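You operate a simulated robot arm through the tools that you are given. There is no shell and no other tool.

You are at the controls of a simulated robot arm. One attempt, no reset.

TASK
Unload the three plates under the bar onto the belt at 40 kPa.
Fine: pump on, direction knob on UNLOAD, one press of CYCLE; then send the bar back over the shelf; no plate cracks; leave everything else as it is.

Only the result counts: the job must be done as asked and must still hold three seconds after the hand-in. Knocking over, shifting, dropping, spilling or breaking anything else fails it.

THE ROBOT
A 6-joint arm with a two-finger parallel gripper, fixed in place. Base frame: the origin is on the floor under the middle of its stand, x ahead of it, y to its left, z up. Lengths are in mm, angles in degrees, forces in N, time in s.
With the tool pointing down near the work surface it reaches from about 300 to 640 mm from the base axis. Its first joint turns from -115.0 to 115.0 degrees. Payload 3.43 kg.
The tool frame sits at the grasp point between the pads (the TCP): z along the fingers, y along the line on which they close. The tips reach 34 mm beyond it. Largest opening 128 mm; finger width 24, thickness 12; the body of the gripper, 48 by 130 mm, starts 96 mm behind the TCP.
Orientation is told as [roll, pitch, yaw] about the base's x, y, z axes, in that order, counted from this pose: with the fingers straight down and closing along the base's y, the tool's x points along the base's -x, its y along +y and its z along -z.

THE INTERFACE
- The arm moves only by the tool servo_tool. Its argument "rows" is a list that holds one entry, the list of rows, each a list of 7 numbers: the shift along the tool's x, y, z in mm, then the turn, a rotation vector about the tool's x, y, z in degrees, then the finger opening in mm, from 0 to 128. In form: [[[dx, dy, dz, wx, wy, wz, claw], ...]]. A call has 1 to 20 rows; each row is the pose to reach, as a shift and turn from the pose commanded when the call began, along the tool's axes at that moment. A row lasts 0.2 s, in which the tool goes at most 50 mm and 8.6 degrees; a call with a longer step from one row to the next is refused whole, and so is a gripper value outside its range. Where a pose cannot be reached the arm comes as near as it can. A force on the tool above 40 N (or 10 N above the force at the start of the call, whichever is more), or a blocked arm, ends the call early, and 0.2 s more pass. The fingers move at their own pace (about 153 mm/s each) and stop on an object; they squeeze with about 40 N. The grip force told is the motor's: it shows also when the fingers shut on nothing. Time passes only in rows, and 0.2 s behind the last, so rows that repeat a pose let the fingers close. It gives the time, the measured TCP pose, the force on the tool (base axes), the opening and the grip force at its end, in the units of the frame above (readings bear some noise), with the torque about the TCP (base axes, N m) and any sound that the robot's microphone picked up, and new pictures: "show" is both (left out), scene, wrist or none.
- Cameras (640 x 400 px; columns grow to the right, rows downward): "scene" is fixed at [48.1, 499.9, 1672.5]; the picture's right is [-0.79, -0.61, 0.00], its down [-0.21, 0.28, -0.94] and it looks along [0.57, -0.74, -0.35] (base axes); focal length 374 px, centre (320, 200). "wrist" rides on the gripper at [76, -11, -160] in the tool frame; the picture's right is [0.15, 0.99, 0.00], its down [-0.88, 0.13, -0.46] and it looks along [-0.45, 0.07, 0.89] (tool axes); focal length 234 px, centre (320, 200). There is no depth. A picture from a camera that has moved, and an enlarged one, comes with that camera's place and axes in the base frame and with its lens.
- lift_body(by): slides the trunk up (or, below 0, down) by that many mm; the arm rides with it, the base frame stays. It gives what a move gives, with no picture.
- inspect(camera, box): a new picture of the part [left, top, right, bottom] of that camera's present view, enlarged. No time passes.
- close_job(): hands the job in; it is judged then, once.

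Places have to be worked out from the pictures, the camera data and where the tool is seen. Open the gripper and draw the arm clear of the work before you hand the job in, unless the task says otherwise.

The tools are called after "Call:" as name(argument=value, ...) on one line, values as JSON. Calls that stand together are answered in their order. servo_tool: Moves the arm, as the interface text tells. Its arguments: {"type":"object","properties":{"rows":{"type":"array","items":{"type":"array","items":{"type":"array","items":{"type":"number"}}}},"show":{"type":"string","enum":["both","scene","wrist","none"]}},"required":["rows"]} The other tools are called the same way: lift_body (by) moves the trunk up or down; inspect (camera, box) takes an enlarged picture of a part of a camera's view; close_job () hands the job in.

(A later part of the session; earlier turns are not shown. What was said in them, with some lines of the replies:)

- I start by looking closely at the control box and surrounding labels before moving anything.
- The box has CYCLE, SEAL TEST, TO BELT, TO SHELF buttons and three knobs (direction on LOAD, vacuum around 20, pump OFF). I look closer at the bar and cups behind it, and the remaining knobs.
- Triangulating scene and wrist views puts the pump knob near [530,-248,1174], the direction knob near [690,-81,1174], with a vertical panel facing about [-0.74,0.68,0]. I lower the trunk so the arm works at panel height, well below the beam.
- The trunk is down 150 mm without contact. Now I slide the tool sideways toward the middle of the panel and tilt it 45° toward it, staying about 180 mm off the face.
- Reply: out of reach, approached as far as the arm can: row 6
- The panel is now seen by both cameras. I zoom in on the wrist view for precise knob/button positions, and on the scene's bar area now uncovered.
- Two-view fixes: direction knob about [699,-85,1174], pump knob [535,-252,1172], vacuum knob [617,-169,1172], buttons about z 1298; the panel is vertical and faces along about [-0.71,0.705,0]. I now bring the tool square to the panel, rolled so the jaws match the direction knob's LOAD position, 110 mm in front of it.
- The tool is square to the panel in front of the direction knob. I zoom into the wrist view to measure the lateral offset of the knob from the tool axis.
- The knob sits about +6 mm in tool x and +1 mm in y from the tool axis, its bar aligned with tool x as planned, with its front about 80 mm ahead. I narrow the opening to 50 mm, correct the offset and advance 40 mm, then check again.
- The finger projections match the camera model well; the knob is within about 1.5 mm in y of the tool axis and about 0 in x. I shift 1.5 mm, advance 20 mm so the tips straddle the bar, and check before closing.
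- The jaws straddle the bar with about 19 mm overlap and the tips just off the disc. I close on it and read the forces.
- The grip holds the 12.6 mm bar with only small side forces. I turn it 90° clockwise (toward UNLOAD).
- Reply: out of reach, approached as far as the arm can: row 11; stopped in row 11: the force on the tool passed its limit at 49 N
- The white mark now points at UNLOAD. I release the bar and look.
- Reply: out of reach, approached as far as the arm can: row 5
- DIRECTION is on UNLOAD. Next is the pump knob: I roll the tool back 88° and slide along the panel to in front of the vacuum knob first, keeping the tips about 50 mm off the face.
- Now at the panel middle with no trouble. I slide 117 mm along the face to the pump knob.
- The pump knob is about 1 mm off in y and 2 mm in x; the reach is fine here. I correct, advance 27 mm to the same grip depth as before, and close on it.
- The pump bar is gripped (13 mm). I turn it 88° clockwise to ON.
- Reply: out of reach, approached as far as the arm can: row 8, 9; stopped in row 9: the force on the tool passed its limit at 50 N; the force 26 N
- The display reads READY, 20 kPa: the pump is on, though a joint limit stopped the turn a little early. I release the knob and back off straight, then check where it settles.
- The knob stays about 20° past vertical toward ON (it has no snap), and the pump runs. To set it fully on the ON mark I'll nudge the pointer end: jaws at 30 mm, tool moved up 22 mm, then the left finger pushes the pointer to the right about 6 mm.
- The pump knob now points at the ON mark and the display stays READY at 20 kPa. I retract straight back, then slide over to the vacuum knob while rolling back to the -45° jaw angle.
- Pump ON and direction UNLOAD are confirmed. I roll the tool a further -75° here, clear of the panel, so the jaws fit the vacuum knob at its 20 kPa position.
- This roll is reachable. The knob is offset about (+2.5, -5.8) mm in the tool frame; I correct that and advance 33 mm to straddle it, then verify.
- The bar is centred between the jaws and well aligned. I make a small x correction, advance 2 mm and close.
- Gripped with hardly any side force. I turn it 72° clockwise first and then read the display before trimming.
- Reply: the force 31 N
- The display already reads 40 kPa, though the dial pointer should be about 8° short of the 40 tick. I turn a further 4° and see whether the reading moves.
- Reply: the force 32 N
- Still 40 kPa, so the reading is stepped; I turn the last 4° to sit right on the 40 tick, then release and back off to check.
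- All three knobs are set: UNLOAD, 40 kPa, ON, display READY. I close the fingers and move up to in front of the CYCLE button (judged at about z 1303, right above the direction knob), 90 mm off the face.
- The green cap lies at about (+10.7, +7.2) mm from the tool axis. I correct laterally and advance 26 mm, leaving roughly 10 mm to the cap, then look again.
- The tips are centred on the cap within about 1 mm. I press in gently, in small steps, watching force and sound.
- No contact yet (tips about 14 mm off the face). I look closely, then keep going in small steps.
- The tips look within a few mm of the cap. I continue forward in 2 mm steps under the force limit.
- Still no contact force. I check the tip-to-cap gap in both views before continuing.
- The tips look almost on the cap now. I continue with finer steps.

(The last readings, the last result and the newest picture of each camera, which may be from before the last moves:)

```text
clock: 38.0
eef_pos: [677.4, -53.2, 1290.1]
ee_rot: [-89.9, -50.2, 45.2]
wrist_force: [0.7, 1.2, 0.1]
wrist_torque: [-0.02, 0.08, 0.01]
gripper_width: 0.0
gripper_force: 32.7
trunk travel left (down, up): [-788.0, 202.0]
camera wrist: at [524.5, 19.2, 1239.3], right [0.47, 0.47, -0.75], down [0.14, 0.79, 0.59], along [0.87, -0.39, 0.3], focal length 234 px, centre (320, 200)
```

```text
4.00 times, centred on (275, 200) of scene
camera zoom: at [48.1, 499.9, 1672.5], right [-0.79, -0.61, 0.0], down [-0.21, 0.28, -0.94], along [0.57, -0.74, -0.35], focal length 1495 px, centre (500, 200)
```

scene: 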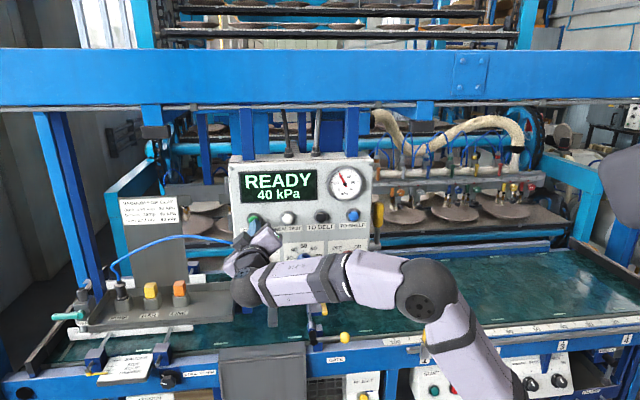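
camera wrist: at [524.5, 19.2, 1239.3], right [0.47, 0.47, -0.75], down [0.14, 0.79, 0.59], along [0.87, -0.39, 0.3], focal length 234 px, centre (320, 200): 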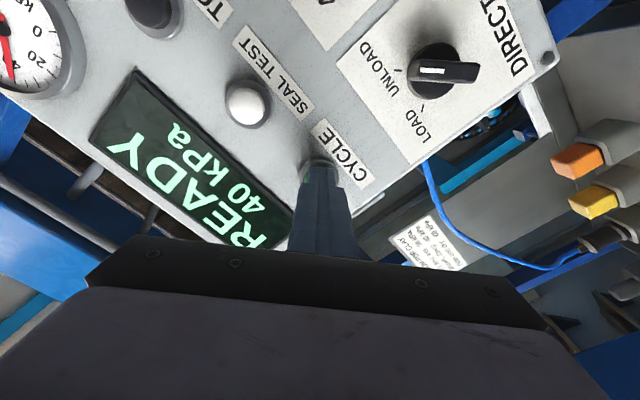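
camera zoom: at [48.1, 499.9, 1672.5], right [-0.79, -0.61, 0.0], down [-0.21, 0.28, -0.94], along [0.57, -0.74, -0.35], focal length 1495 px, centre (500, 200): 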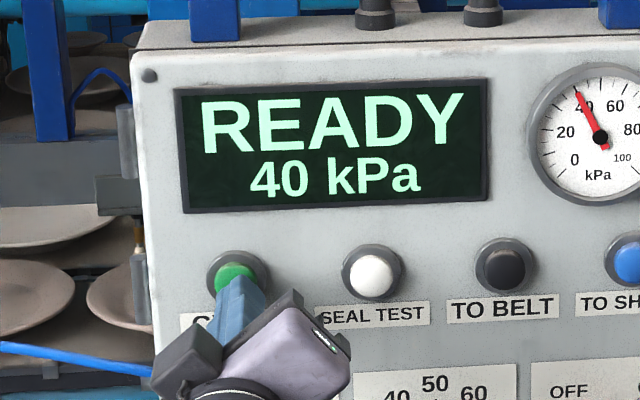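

Barely any force yet. I keep advancing in 1.5 mm steps.

Call:
servo_tool(rows=[[[0, 0, 1.5, 0, 0, 0, 0], [0, 0, 3, 0, 0, 0, 0], [0, 0, 4.5, 0, 0, 0, 0]]])

Call:
inspect(camera="scene", box=[225, 150, 325, 250])

```text
clock: 38.8
eef_pos: [681.9, -55.7, 1290.3]
ee_rot: [-90.0, -50.2, 45.3]
wrist_force: [-2.1, 1.8, -1.6]
wrist_torque: [0.01, 0.0, -0.02]
gripper_width: 0.0
gripper_force: 33.1
trunk travel left (down, up): [-788.0, 202.0]
heard: click
camera wrist: at [527.8, 16.3, 1239.4], right [0.47, 0.47, -0.75], down [0.14, 0.79, 0.59], along [0.87, -0.39, 0.3], focal length 234 px, centre (320, 200)
```

scene: 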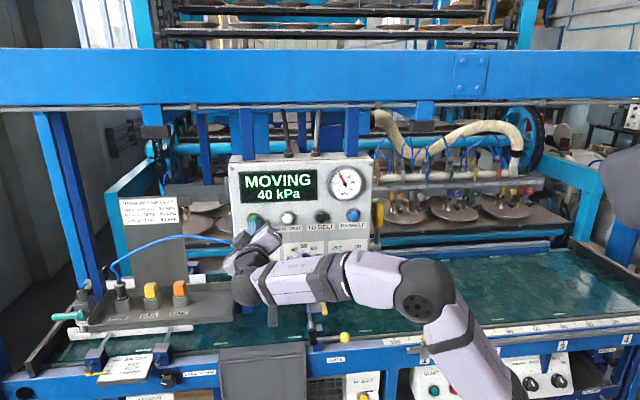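
wrist: 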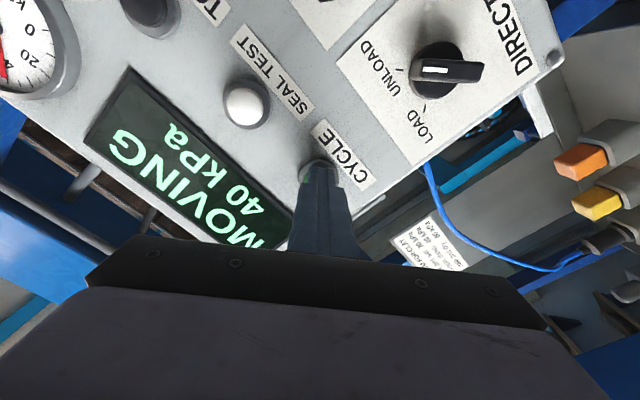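

```text
4.00 times, centred on (275, 200) of scene
camera zoom: at [48.1, 499.9, 1672.5], right [-0.79, -0.61, 0.0], down [-0.21, 0.28, -0.94], along [0.57, -0.74, -0.35], focal length 1495 px, centre (500, 200)
```

zoom: 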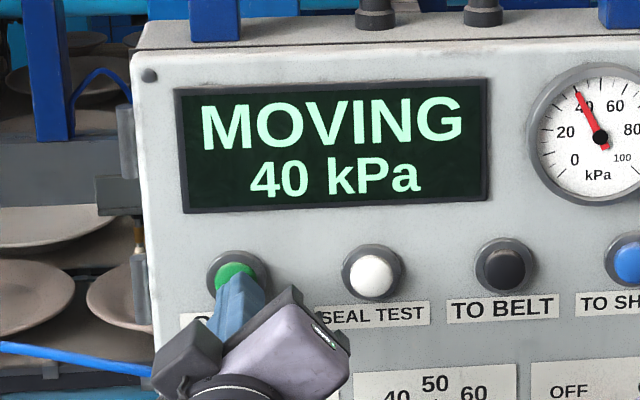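

A click, and the display says MOVING: the cycle has started with one press. I withdraw straight back 60 mm at once and watch.

Call:
servo_tool(rows=[[[0, 0, -25, 0, 0, 0, 0], [0, 0, -50, 0, 0, 0, 0], [0, 0, -70, 0, 0, 0, 0], [0, 0, -70, 0, 0, 0, 0], [0, 0, -70, 0, 0, 0, 0]]])

Call:
inspect(camera="scene", box=[365, 105, 545, 260])

```text
clock: 40.0
eef_pos: [630.7, -9.4, 1290.4]
ee_rot: [-89.8, -50.1, 45.2]
wrist_force: [0.2, -0.5, 0.2]
wrist_torque: [0.0, 0.0, 0.03]
gripper_width: 0.0
gripper_force: 32.9
trunk travel left (down, up): [-788.0, 202.0]
camera wrist: at [477.7, 64.3, 1238.8], right [0.47, 0.47, -0.75], down [0.14, 0.79, 0.59], along [0.87, -0.39, 0.3], focal length 234 px, centre (320, 200)
```

scene: 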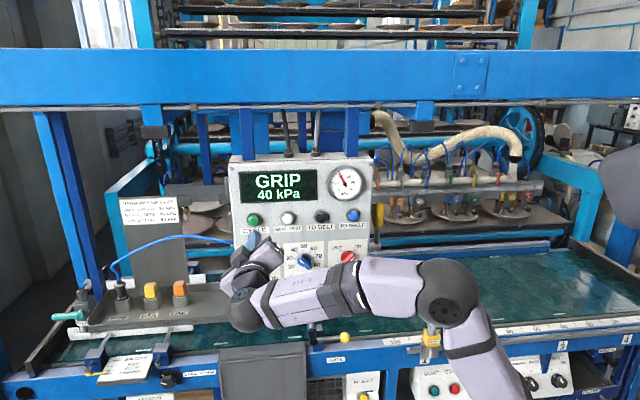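
wrist: 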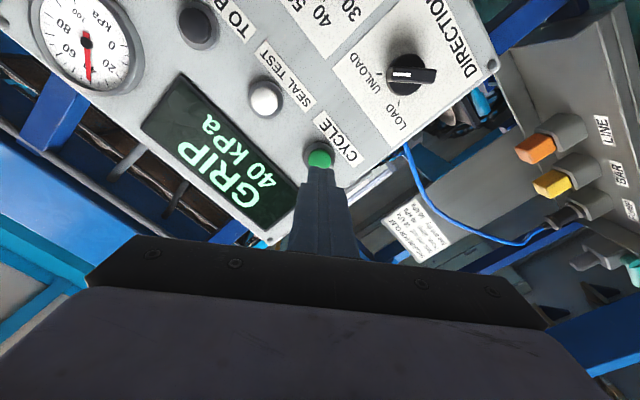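

```text
2.58 times, centred on (455, 182) of scene
camera zoom: at [48.1, 499.9, 1672.5], right [-0.79, -0.61, 0.0], down [-0.21, 0.28, -0.94], along [0.57, -0.74, -0.35], focal length 965 px, centre (-28, 245)
```

zoom: 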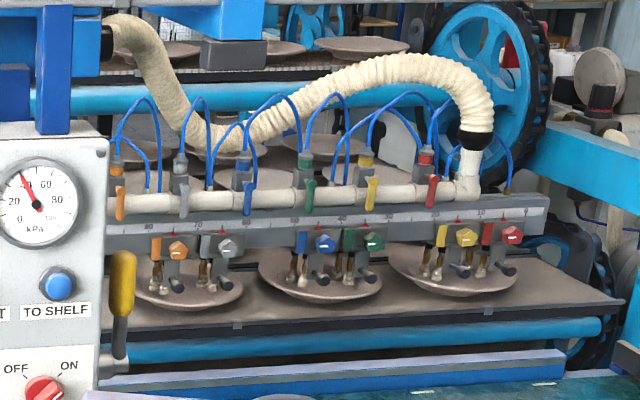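

GRIP stage at 40 kPa, all six cup pairs down on the three plates. I hold still and wait.

Call:
servo_tool(rows=[[[0, 0, 0, 0, 0, 0, 0], [0, 0, 0, 0, 0, 0, 0], [0, 0, 0, 0, 0, 0, 0], [0, 0, 0, 0, 0, 0, 0], [0, 0, 0, 0, 0, 0, 0], [0, 0, 0, 0, 0, 0, 0], [0, 0, 0, 0, 0, 0, 0], [0, 0, 0, 0, 0, 0, 0], [0, 0, 0, 0, 0, 0, 0]]], show="scene")

```text
clock: 42.0
eef_pos: [631.1, -8.6, 1290.5]
ee_rot: [-89.9, -50.1, 45.2]
wrist_force: [1.1, -0.7, 0.3]
wrist_torque: [0.01, 0.02, 0.03]
gripper_width: 0.3
gripper_force: 33.2
trunk travel left (down, up): [-788.0, 202.0]
```

scene: 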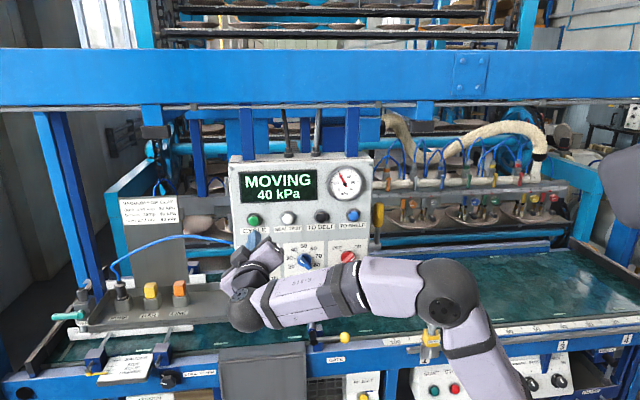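

The bar has lifted with the plates and is moving toward the belt. I keep waiting, clear of it.

Call:
servo_tool(rows=[[[0, 0, 0, 0, 0, 0, 0], [0, 0, 0, 0, 0, 0, 0], [0, 0, 0, 0, 0, 0, 0], [0, 0, 0, 0, 0, 0, 0], [0, 0, 0, 0, 0, 0, 0], [0, 0, 0, 0, 0, 0, 0], [0, 0, 0, 0, 0, 0, 0], [0, 0, 0, 0, 0, 0, 0], [0, 0, 0, 0, 0, 0, 0]]], show="scene")

```text
clock: 44.0
eef_pos: [631.2, -8.3, 1290.7]
ee_rot: [-89.9, -50.1, 45.1]
wrist_force: [-1.0, 1.2, -0.1]
wrist_torque: [-0.05, 0.03, 0.01]
gripper_width: 0.0
gripper_force: 32.7
trunk travel left (down, up): [-788.0, 202.0]
```

scene: 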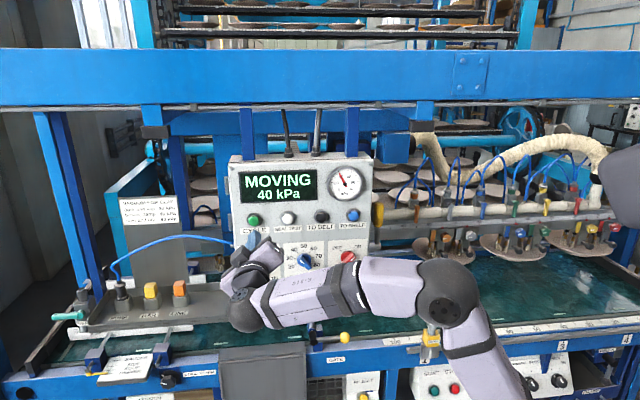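

The bar carries all three plates over the belt now. I wait further.

Call:
servo_tool(rows=[[[0, 0, 0, 0, 0, 0, 0], [0, 0, 0, 0, 0, 0, 0], [0, 0, 0, 0, 0, 0, 0], [0, 0, 0, 0, 0, 0, 0], [0, 0, 0, 0, 0, 0, 0], [0, 0, 0, 0, 0, 0, 0], [0, 0, 0, 0, 0, 0, 0], [0, 0, 0, 0, 0, 0, 0], [0, 0, 0, 0, 0, 0, 0]]], show="scene")

```text
clock: 46.0
eef_pos: [631.8, -9.8, 1290.3]
ee_rot: [-89.8, -50.2, 45.2]
wrist_force: [0.7, -0.1, 0.0]
wrist_torque: [0.02, -0.01, 0.02]
gripper_width: 0.0
gripper_force: 32.6
trunk travel left (down, up): [-788.0, 202.0]
```

scene: 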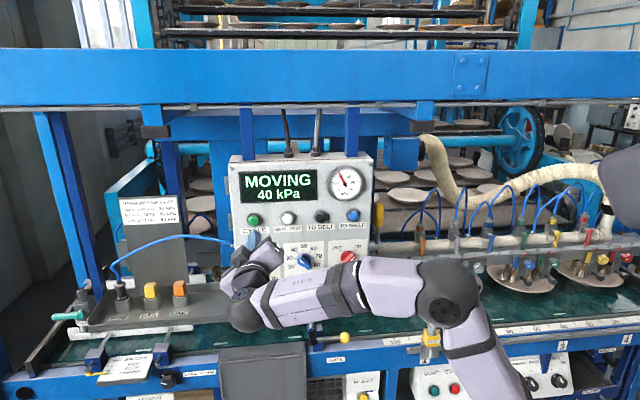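

Still moving forward, far behind the arm. I wait more.

Call:
servo_tool(rows=[[[0, 0, 0, 0, 0, 0, 0], [0, 0, 0, 0, 0, 0, 0], [0, 0, 0, 0, 0, 0, 0], [0, 0, 0, 0, 0, 0, 0], [0, 0, 0, 0, 0, 0, 0], [0, 0, 0, 0, 0, 0, 0], [0, 0, 0, 0, 0, 0, 0], [0, 0, 0, 0, 0, 0, 0], [0, 0, 0, 0, 0, 0, 0]]], show="scene")

```text
clock: 48.0
eef_pos: [631.8, -9.4, 1289.5]
ee_rot: [-89.9, -50.2, 45.2]
wrist_force: [-1.3, -0.1, 0.0]
wrist_torque: [0.02, 0.01, 0.0]
gripper_width: 0.1
gripper_force: 33.0
trunk travel left (down, up): [-788.0, 202.0]
```

scene: 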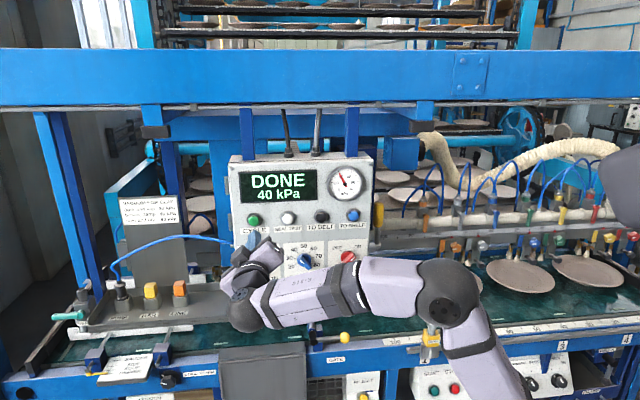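

DONE: the plates have been released on the belt. I check the plates in the picture, and then go for TO SHELF by sliding about 254 mm along the panel, still well off its face.

Call:
inspect(camera="scene", box=[370, 140, 640, 330])

Call:
servo_tool(rows=[[[23.3, -27.8, 3, 0, 0, 0, 0], [46.5, -55.7, 6, 0, 0, 0, 0], [69.8, -83.5, 9, 0, 0, 0, 0], [93, -111.4, 12, 0, 0, 0, 0], [116.4, -139.2, 15, 0, 0, 0, 0], [139.6, -167, 18, 0, 0, 0, 0], [162.9, -194.9, 20, 0, 0, 0, 0], [162.9, -194.9, 20, 0, 0, 0, 0]]])

Call:
inspect(camera="wrist", box=[240, 90, 400, 190])

```text
2.11 times, centred on (505, 235) of scene
camera zoom: at [48.1, 499.9, 1672.5], right [-0.79, -0.61, 0.0], down [-0.21, 0.28, -0.94], along [0.57, -0.74, -0.35], focal length 787 px, centre (-70, 126)
```

zoom: 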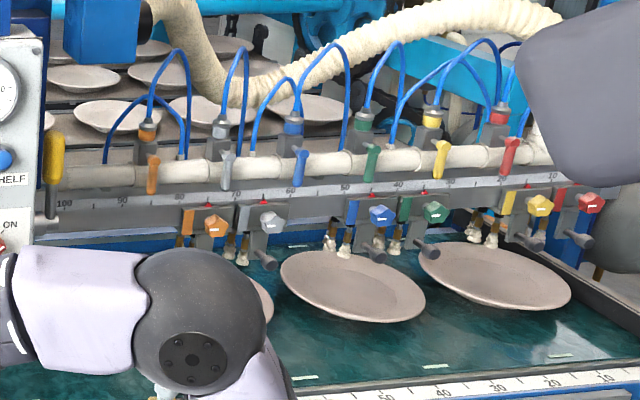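

```text
clock: 49.8
eef_pos: [465.5, -200.4, 1289.9]
ee_rot: [-89.9, -50.1, 45.2]
wrist_force: [0.3, 0.2, 0.3]
wrist_torque: [0.01, 0.01, 0.03]
gripper_width: 0.0
gripper_force: 33.0
trunk travel left (down, up): [-788.0, 202.0]
camera wrist: at [312.1, -128.3, 1238.9], right [0.47, 0.47, -0.75], down [0.14, 0.79, 0.59], along [0.87, -0.39, 0.3], focal length 234 px, centre (320, 200)
```

scene: 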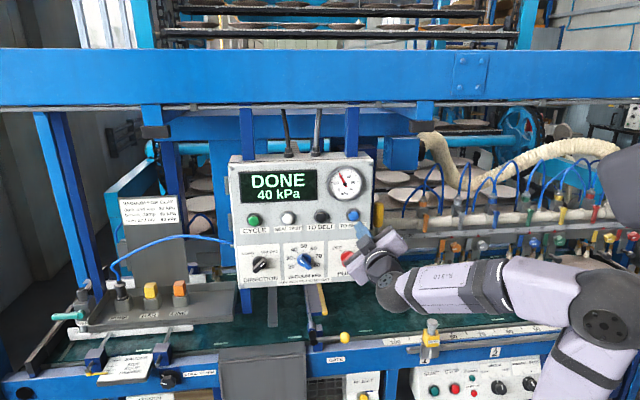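
wrist: 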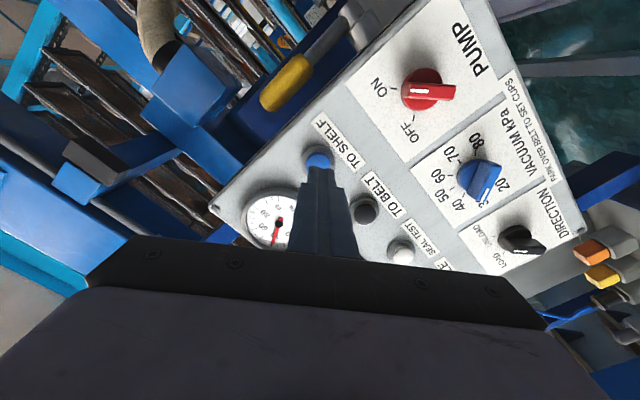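

```text
4.00 times, centred on (320, 140) of wrist
camera zoom: at [312.1, -128.3, 1238.9], right [0.47, 0.47, -0.75], down [0.14, 0.79, 0.59], along [0.87, -0.39, 0.3], focal length 937 px, centre (320, 440)
```

zoom: 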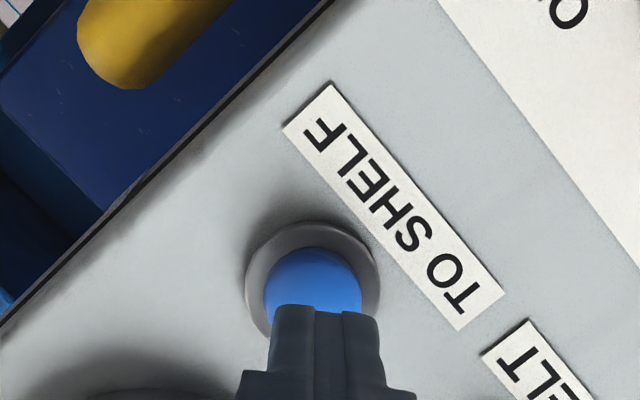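

The blue TO SHELF cap is almost exactly on the tool axis (about -1 mm in y). I approach and press to the depth at which CYCLE clicked.

Call:
servo_tool(rows=[[[0, -1.2, 15, 0, 0, 0, 0], [0, -1.2, 30, 0, 0, 0, 0], [0, -1.2, 40, 0, 0, 0, 0], [0, -1.2, 44, 0, 0, 0, 0], [0, -1.2, 46, 0, 0, 0, 0], [0, -1.2, 48, 0, 0, 0, 0], [0, -1.2, 49.5, 0, 0, 0, 0]]])

Call:
inspect(camera="wrist", box=[240, 110, 400, 210])

```text
clock: 51.4
eef_pos: [501.7, -237.6, 1291.9]
ee_rot: [-89.9, -50.1, 45.2]
wrist_force: [-2.8, 1.8, -1.5]
wrist_torque: [0.03, 0.03, -0.01]
gripper_width: 0.2
gripper_force: 32.9
trunk travel left (down, up): [-788.0, 202.0]
heard: click
camera wrist: at [347.3, -164.9, 1239.7], right [0.47, 0.47, -0.75], down [0.14, 0.79, 0.59], along [0.87, -0.39, 0.3], focal length 234 px, centre (320, 200)
```

scene: 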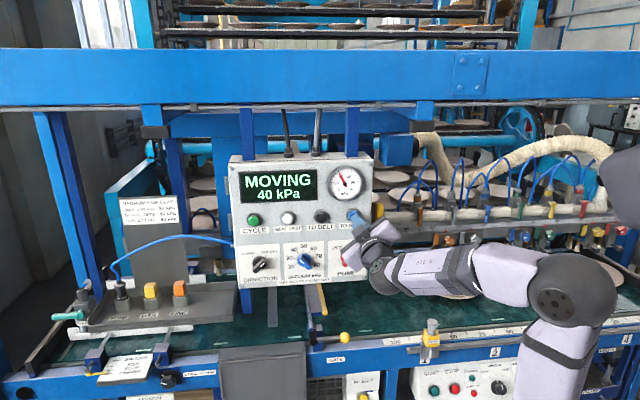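
wrist: 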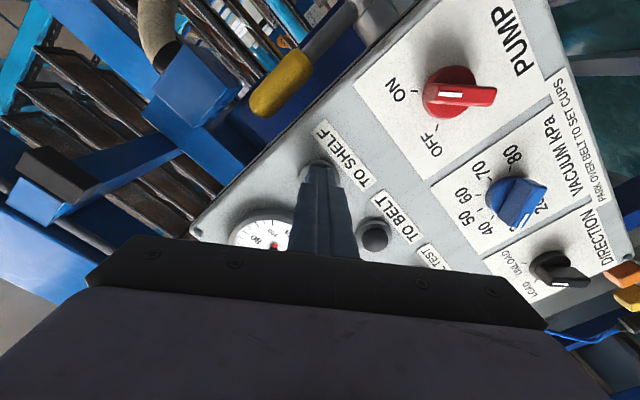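

```text
4.00 times, centred on (320, 160) of wrist
camera zoom: at [347.3, -164.9, 1239.7], right [0.47, 0.47, -0.75], down [0.14, 0.79, 0.59], along [0.87, -0.39, 0.3], focal length 937 px, centre (320, 360)
```

zoom: 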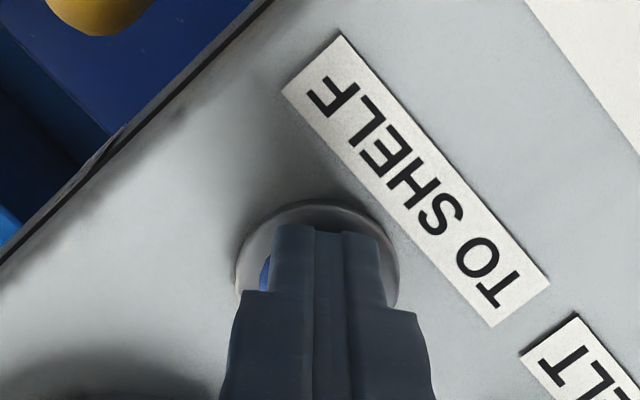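

Click, and the bar is moving back toward the shelf. I withdraw straight back 50 mm and wait.

Call:
servo_tool(rows=[[[0, 0, -20, 0, 0, 0, 0], [0, 0, -40, 0, 0, 0, 0], [0, 0, -50, 0, 0, 0, 0], [0, 0, -50, 0, 0, 0, 0], [0, 0, -50, 0, 0, 0, 0], [0, 0, -50, 0, 0, 0, 0], [0, 0, -50, 0, 0, 0, 0], [0, 0, -50, 0, 0, 0, 0]]])

```text
clock: 53.2
eef_pos: [465.2, -201.5, 1291.0]
ee_rot: [-89.9, -50.1, 45.1]
wrist_force: [0.1, 1.5, 0.3]
wrist_torque: [0.01, 0.03, 0.0]
gripper_width: 0.0
gripper_force: 33.1
trunk travel left (down, up): [-788.0, 202.0]
camera wrist: at [312.7, -128.9, 1239.9], right [0.47, 0.47, -0.75], down [0.14, 0.79, 0.59], along [0.87, -0.39, 0.3], focal length 234 px, centre (320, 200)
```

scene: 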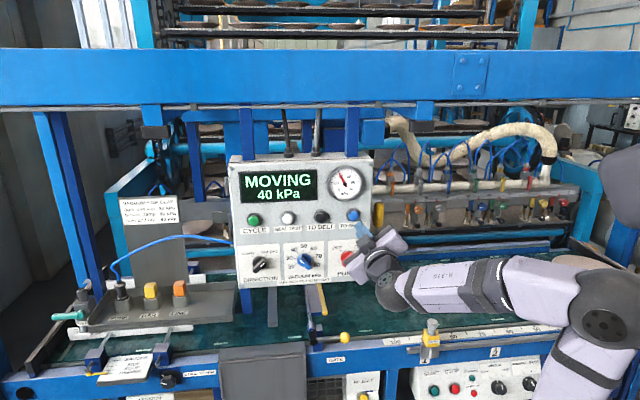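
wrist: 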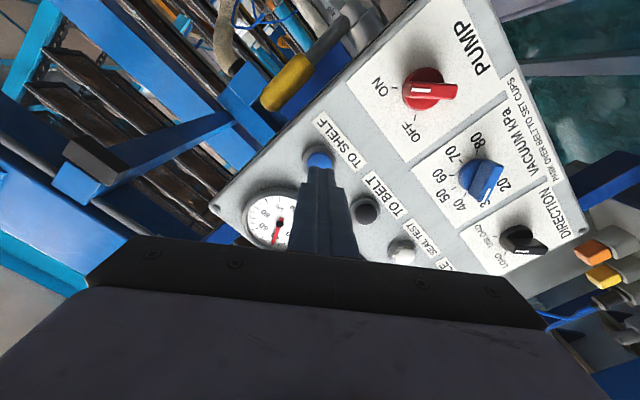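

The bar is on its way back. I draw the arm away from the panel, to about 105 mm clearance at mid-panel, and open the gripper.

Call:
servo_tool(rows=[[[-10, 10, -15, 0, 0, 0, 0], [-33, 32, -22, 0, 0, 0, 0], [-56, 54, -28, 0, 0, 0, 30], [-80, 77, -33, 0, 0, 0, 60], [-103, 99, -37, 0, 0, 0, 90], [-126.5, 121.6, -39.4, 0, 0, 0, 128], [-126.5, 121.6, -39.4, 0, 0, 0, 128], [-126.5, 121.6, -39.4, 0, 0, 0, 128]]])

Call:
inspect(camera="scene", box=[360, 100, 640, 330])

```text
clock: 55.0
eef_pos: [562.4, -48.8, 1309.5]
ee_rot: [-90.0, -50.1, 45.2]
wrist_force: [0.3, 0.1, 0.1]
wrist_torque: [0.03, 0.01, 0.0]
gripper_width: 128.2
gripper_force: 0.0
trunk travel left (down, up): [-788.0, 202.0]
camera wrist: at [408.1, 24.5, 1258.5], right [0.47, 0.47, -0.75], down [0.15, 0.79, 0.59], along [0.87, -0.39, 0.3], focal length 234 px, centre (320, 200)
```

scene: 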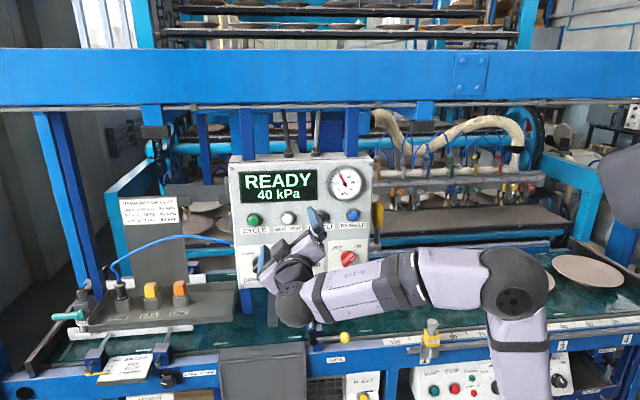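
wrist: 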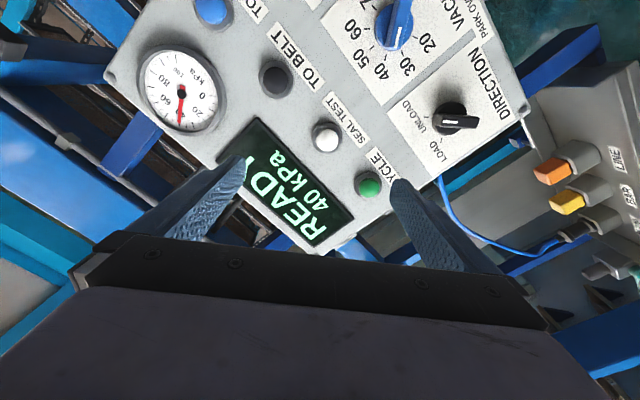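

```text
1.74 times, centred on (500, 215) of scene
camera zoom: at [48.1, 499.9, 1672.5], right [-0.79, -0.61, 0.0], down [-0.21, 0.28, -0.94], along [0.57, -0.74, -0.35], focal length 650 px, centre (7, 174)
```

zoom: 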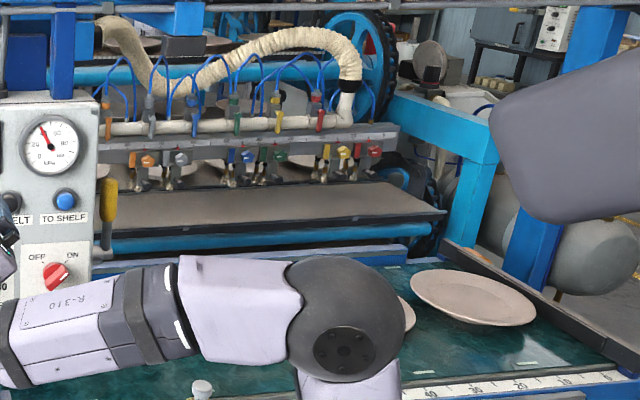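

READY, and the bar is back over the shelf. I swing the tool back to pointing down and away from the panel so the whole belt can be seen.

Call:
servo_tool(rows=[[[6.4, -10.2, -4.8, -4.8, 5.75, 0, 128], [12.8, -20.5, -9.6, -9.6, 11.5, 0, 128], [19.2, -30.7, -14.4, -14.4, 17.25, 0, 128], [25.5, -40.9, -19.2, -19.2, 23, 0, 128], [31.9, -51.2, -24, -24, 28.75, 0, 128], [38.3, -61.4, -28.9, -28.9, 34.5, 0, 128], [44.7, -71.6, -33.7, -33.7, 40.25, 0, 128], [51.1, -81.9, -38.5, -38.5, 46, 0, 128], [57.5, -92.1, -43.3, -43.3, 51.75, 0, 128], [63.8, -102.3, -48.1, -48.1, 57.5, 0, 128], [70.2, -112.6, -52.9, -52.9, 63.25, 0, 128], [76.6, -122.8, -57.7, -57.7, 69, 0, 128]]])

Call:
inspect(camera="scene", box=[360, 100, 640, 330])

```text
clock: 57.6
eef_pos: [406.7, -108.5, 1297.9]
ee_rot: [0.0, -0.1, -4.8]
wrist_force: [0.7, 0.2, -0.9]
wrist_torque: [-0.03, -0.02, 0.0]
gripper_width: 127.9
gripper_force: 0.1
out of reach, approached as far as the arm can: row 11, 12
trunk travel left (down, up): [-788.0, 202.0]
camera wrist: at [330.1, -112.1, 1457.9], right [-0.06, 1.0, 0.0], down [0.89, 0.06, 0.46], along [0.46, 0.03, -0.89], focal length 234 px, centre (320, 200)
```

scene: 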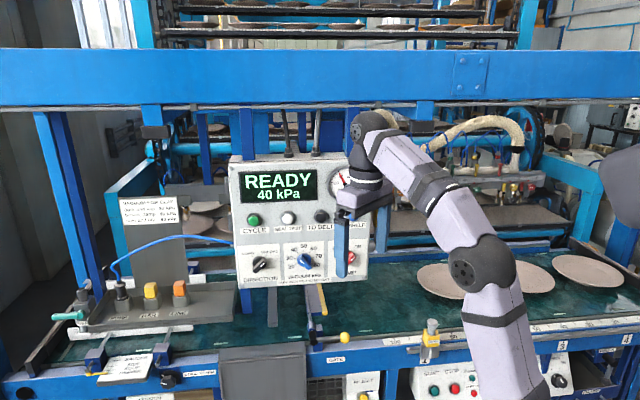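
wrist: 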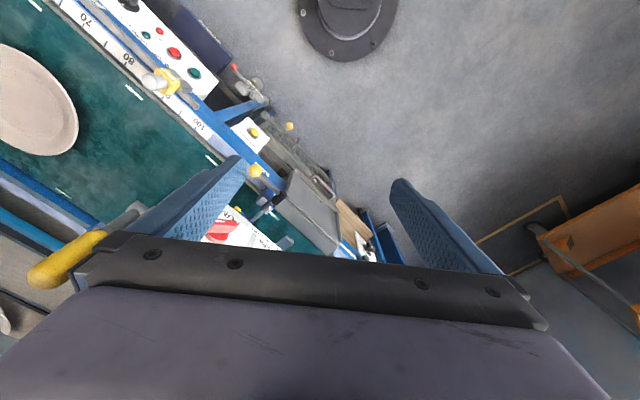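

```text
1.74 times, centred on (500, 215) of scene
camera zoom: at [48.1, 499.9, 1672.5], right [-0.79, -0.61, 0.0], down [-0.21, 0.28, -0.94], along [0.57, -0.74, -0.35], focal length 650 px, centre (7, 174)
```

zoom: 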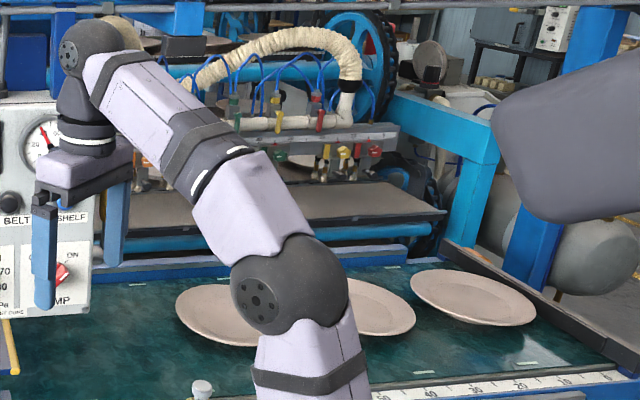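

All three plates are whole on the belt, the bar is over the shelf, and the display says READY, 40 kPa. I check the panel and plates closely once more.

Call:
inspect(camera="scene", box=[220, 145, 390, 295])

Call:
inspect(camera="scene", box=[400, 230, 640, 310])

Call:
inspect(camera="wrist", box=[0, 0, 280, 260])

```text
2.67 times, centred on (305, 220) of scene
camera zoom: at [48.1, 499.9, 1672.5], right [-0.79, -0.61, 0.0], down [-0.21, 0.28, -0.94], along [0.57, -0.74, -0.35], focal length 997 px, centre (360, 147)
```

zoom: 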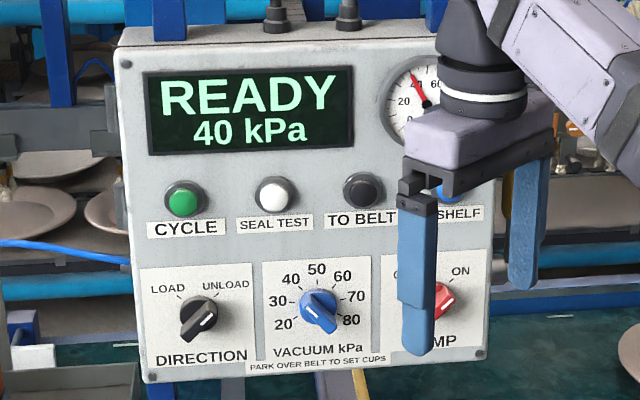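

```text
2.67 times, centred on (520, 270) of scene
camera zoom: at [48.1, 499.9, 1672.5], right [-0.79, -0.61, 0.0], down [-0.21, 0.28, -0.94], along [0.57, -0.74, -0.35], focal length 997 px, centre (-213, 13)
```

zoom: 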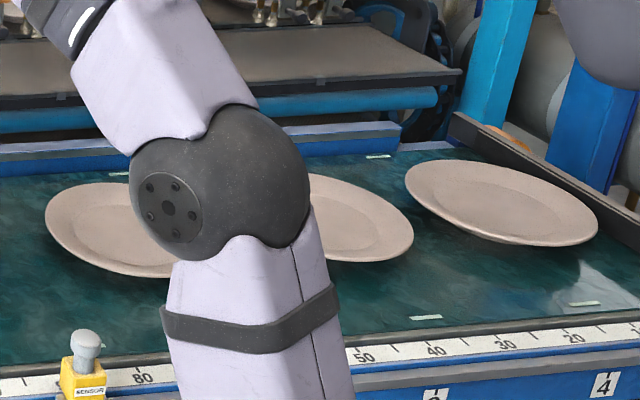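

```text
1.54 times, centred on (140, 130) of wrist
camera zoom: at [330.1, -112.1, 1457.9], right [-0.06, 1.0, 0.0], down [0.89, 0.06, 0.46], along [0.46, 0.03, -0.89], focal length 360 px, centre (597, 308)
```

zoom: 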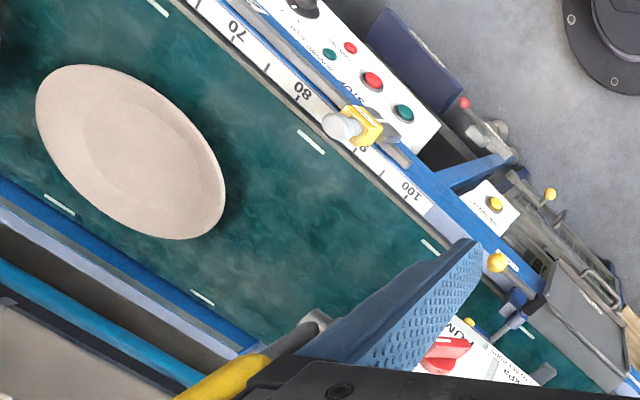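

Everything reads as asked: UNLOAD, 40 kPa, ON, plates whole on the belt, bar at the shelf. I back the open gripper another 60 mm away from the panel.

Call:
servo_tool(rows=[[[15, 12.6, 0, 0, 0, 0, 128], [30, 25.2, 0, 0, 0, 0, 128], [45.9, 38.6, 0, 0, 0, 0, 128], [45.9, 38.6, 0, 0, 0, 0, 128], [45.9, 38.6, 0, 0, 0, 0, 128]]])

Call:
inspect(camera="scene", box=[220, 120, 560, 310])

```text
clock: 58.8
eef_pos: [365.3, -64.7, 1297.4]
ee_rot: [-0.1, 0.1, -4.9]
wrist_force: [-1.3, 0.1, 0.9]
wrist_torque: [-0.05, 0.0, 0.03]
gripper_width: 128.0
gripper_force: 0.0
trunk travel left (down, up): [-788.0, 202.0]
camera wrist: at [288.7, -68.7, 1456.9], right [-0.06, 1.0, 0.0], down [0.89, 0.06, 0.46], along [0.46, 0.03, -0.89], focal length 234 px, centre (320, 200)
```

scene: 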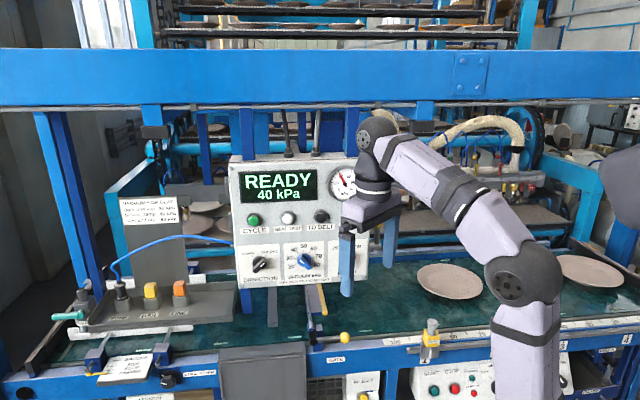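
wrist: 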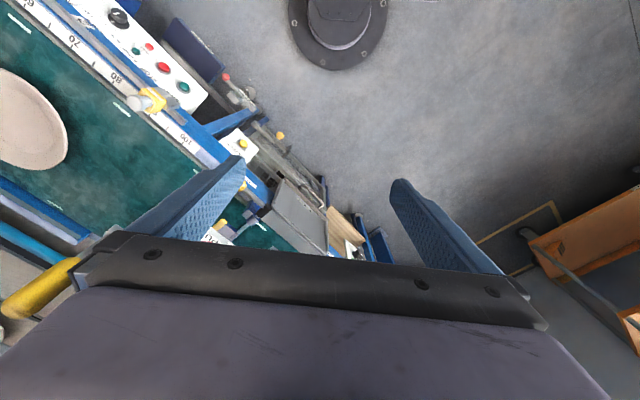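

```text
1.88 times, centred on (390, 215) of scene
camera zoom: at [48.1, 499.9, 1672.5], right [-0.79, -0.61, 0.0], down [-0.21, 0.28, -0.94], along [0.57, -0.74, -0.35], focal length 704 px, centre (188, 172)
```

zoom: 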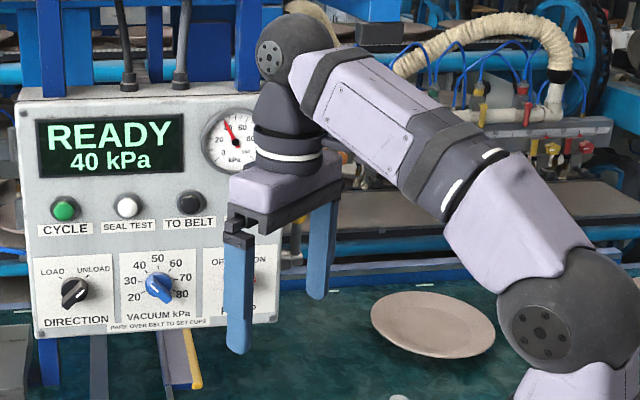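

The gripper is open and clear, the machine is stable at READY 40 kPa with the bar back over the shelf and the three plates on the belt. I hand the job in.

Call:
close_job()

```text
The job is handed in.
```

The three plates are on the belt, unloaded at 40 kPa with one press of CYCLE, and no cracks show in the pictures. The job is handed in.

- **Knobs:** direction is on UNLOAD, vacuum is on 40 kPa and the pump is on. The display read READY, 40 kPa at the end.
- **Pump knob:** a joint limit stopped the first turn short of the ON mark, so I nudged it the rest of the way with a finger. The pump was already running by then.
- **Bar:** I pressed TO SHELF once the display said DONE, and the bar is back over the shelf.
- **Everything else:** I touched nothing but the three knobs and the CYCLE and TO SHELF buttons.
- **Arm:** the gripper is open and drawn back from the panel. The trunk is still 150 mm lower than at the start.
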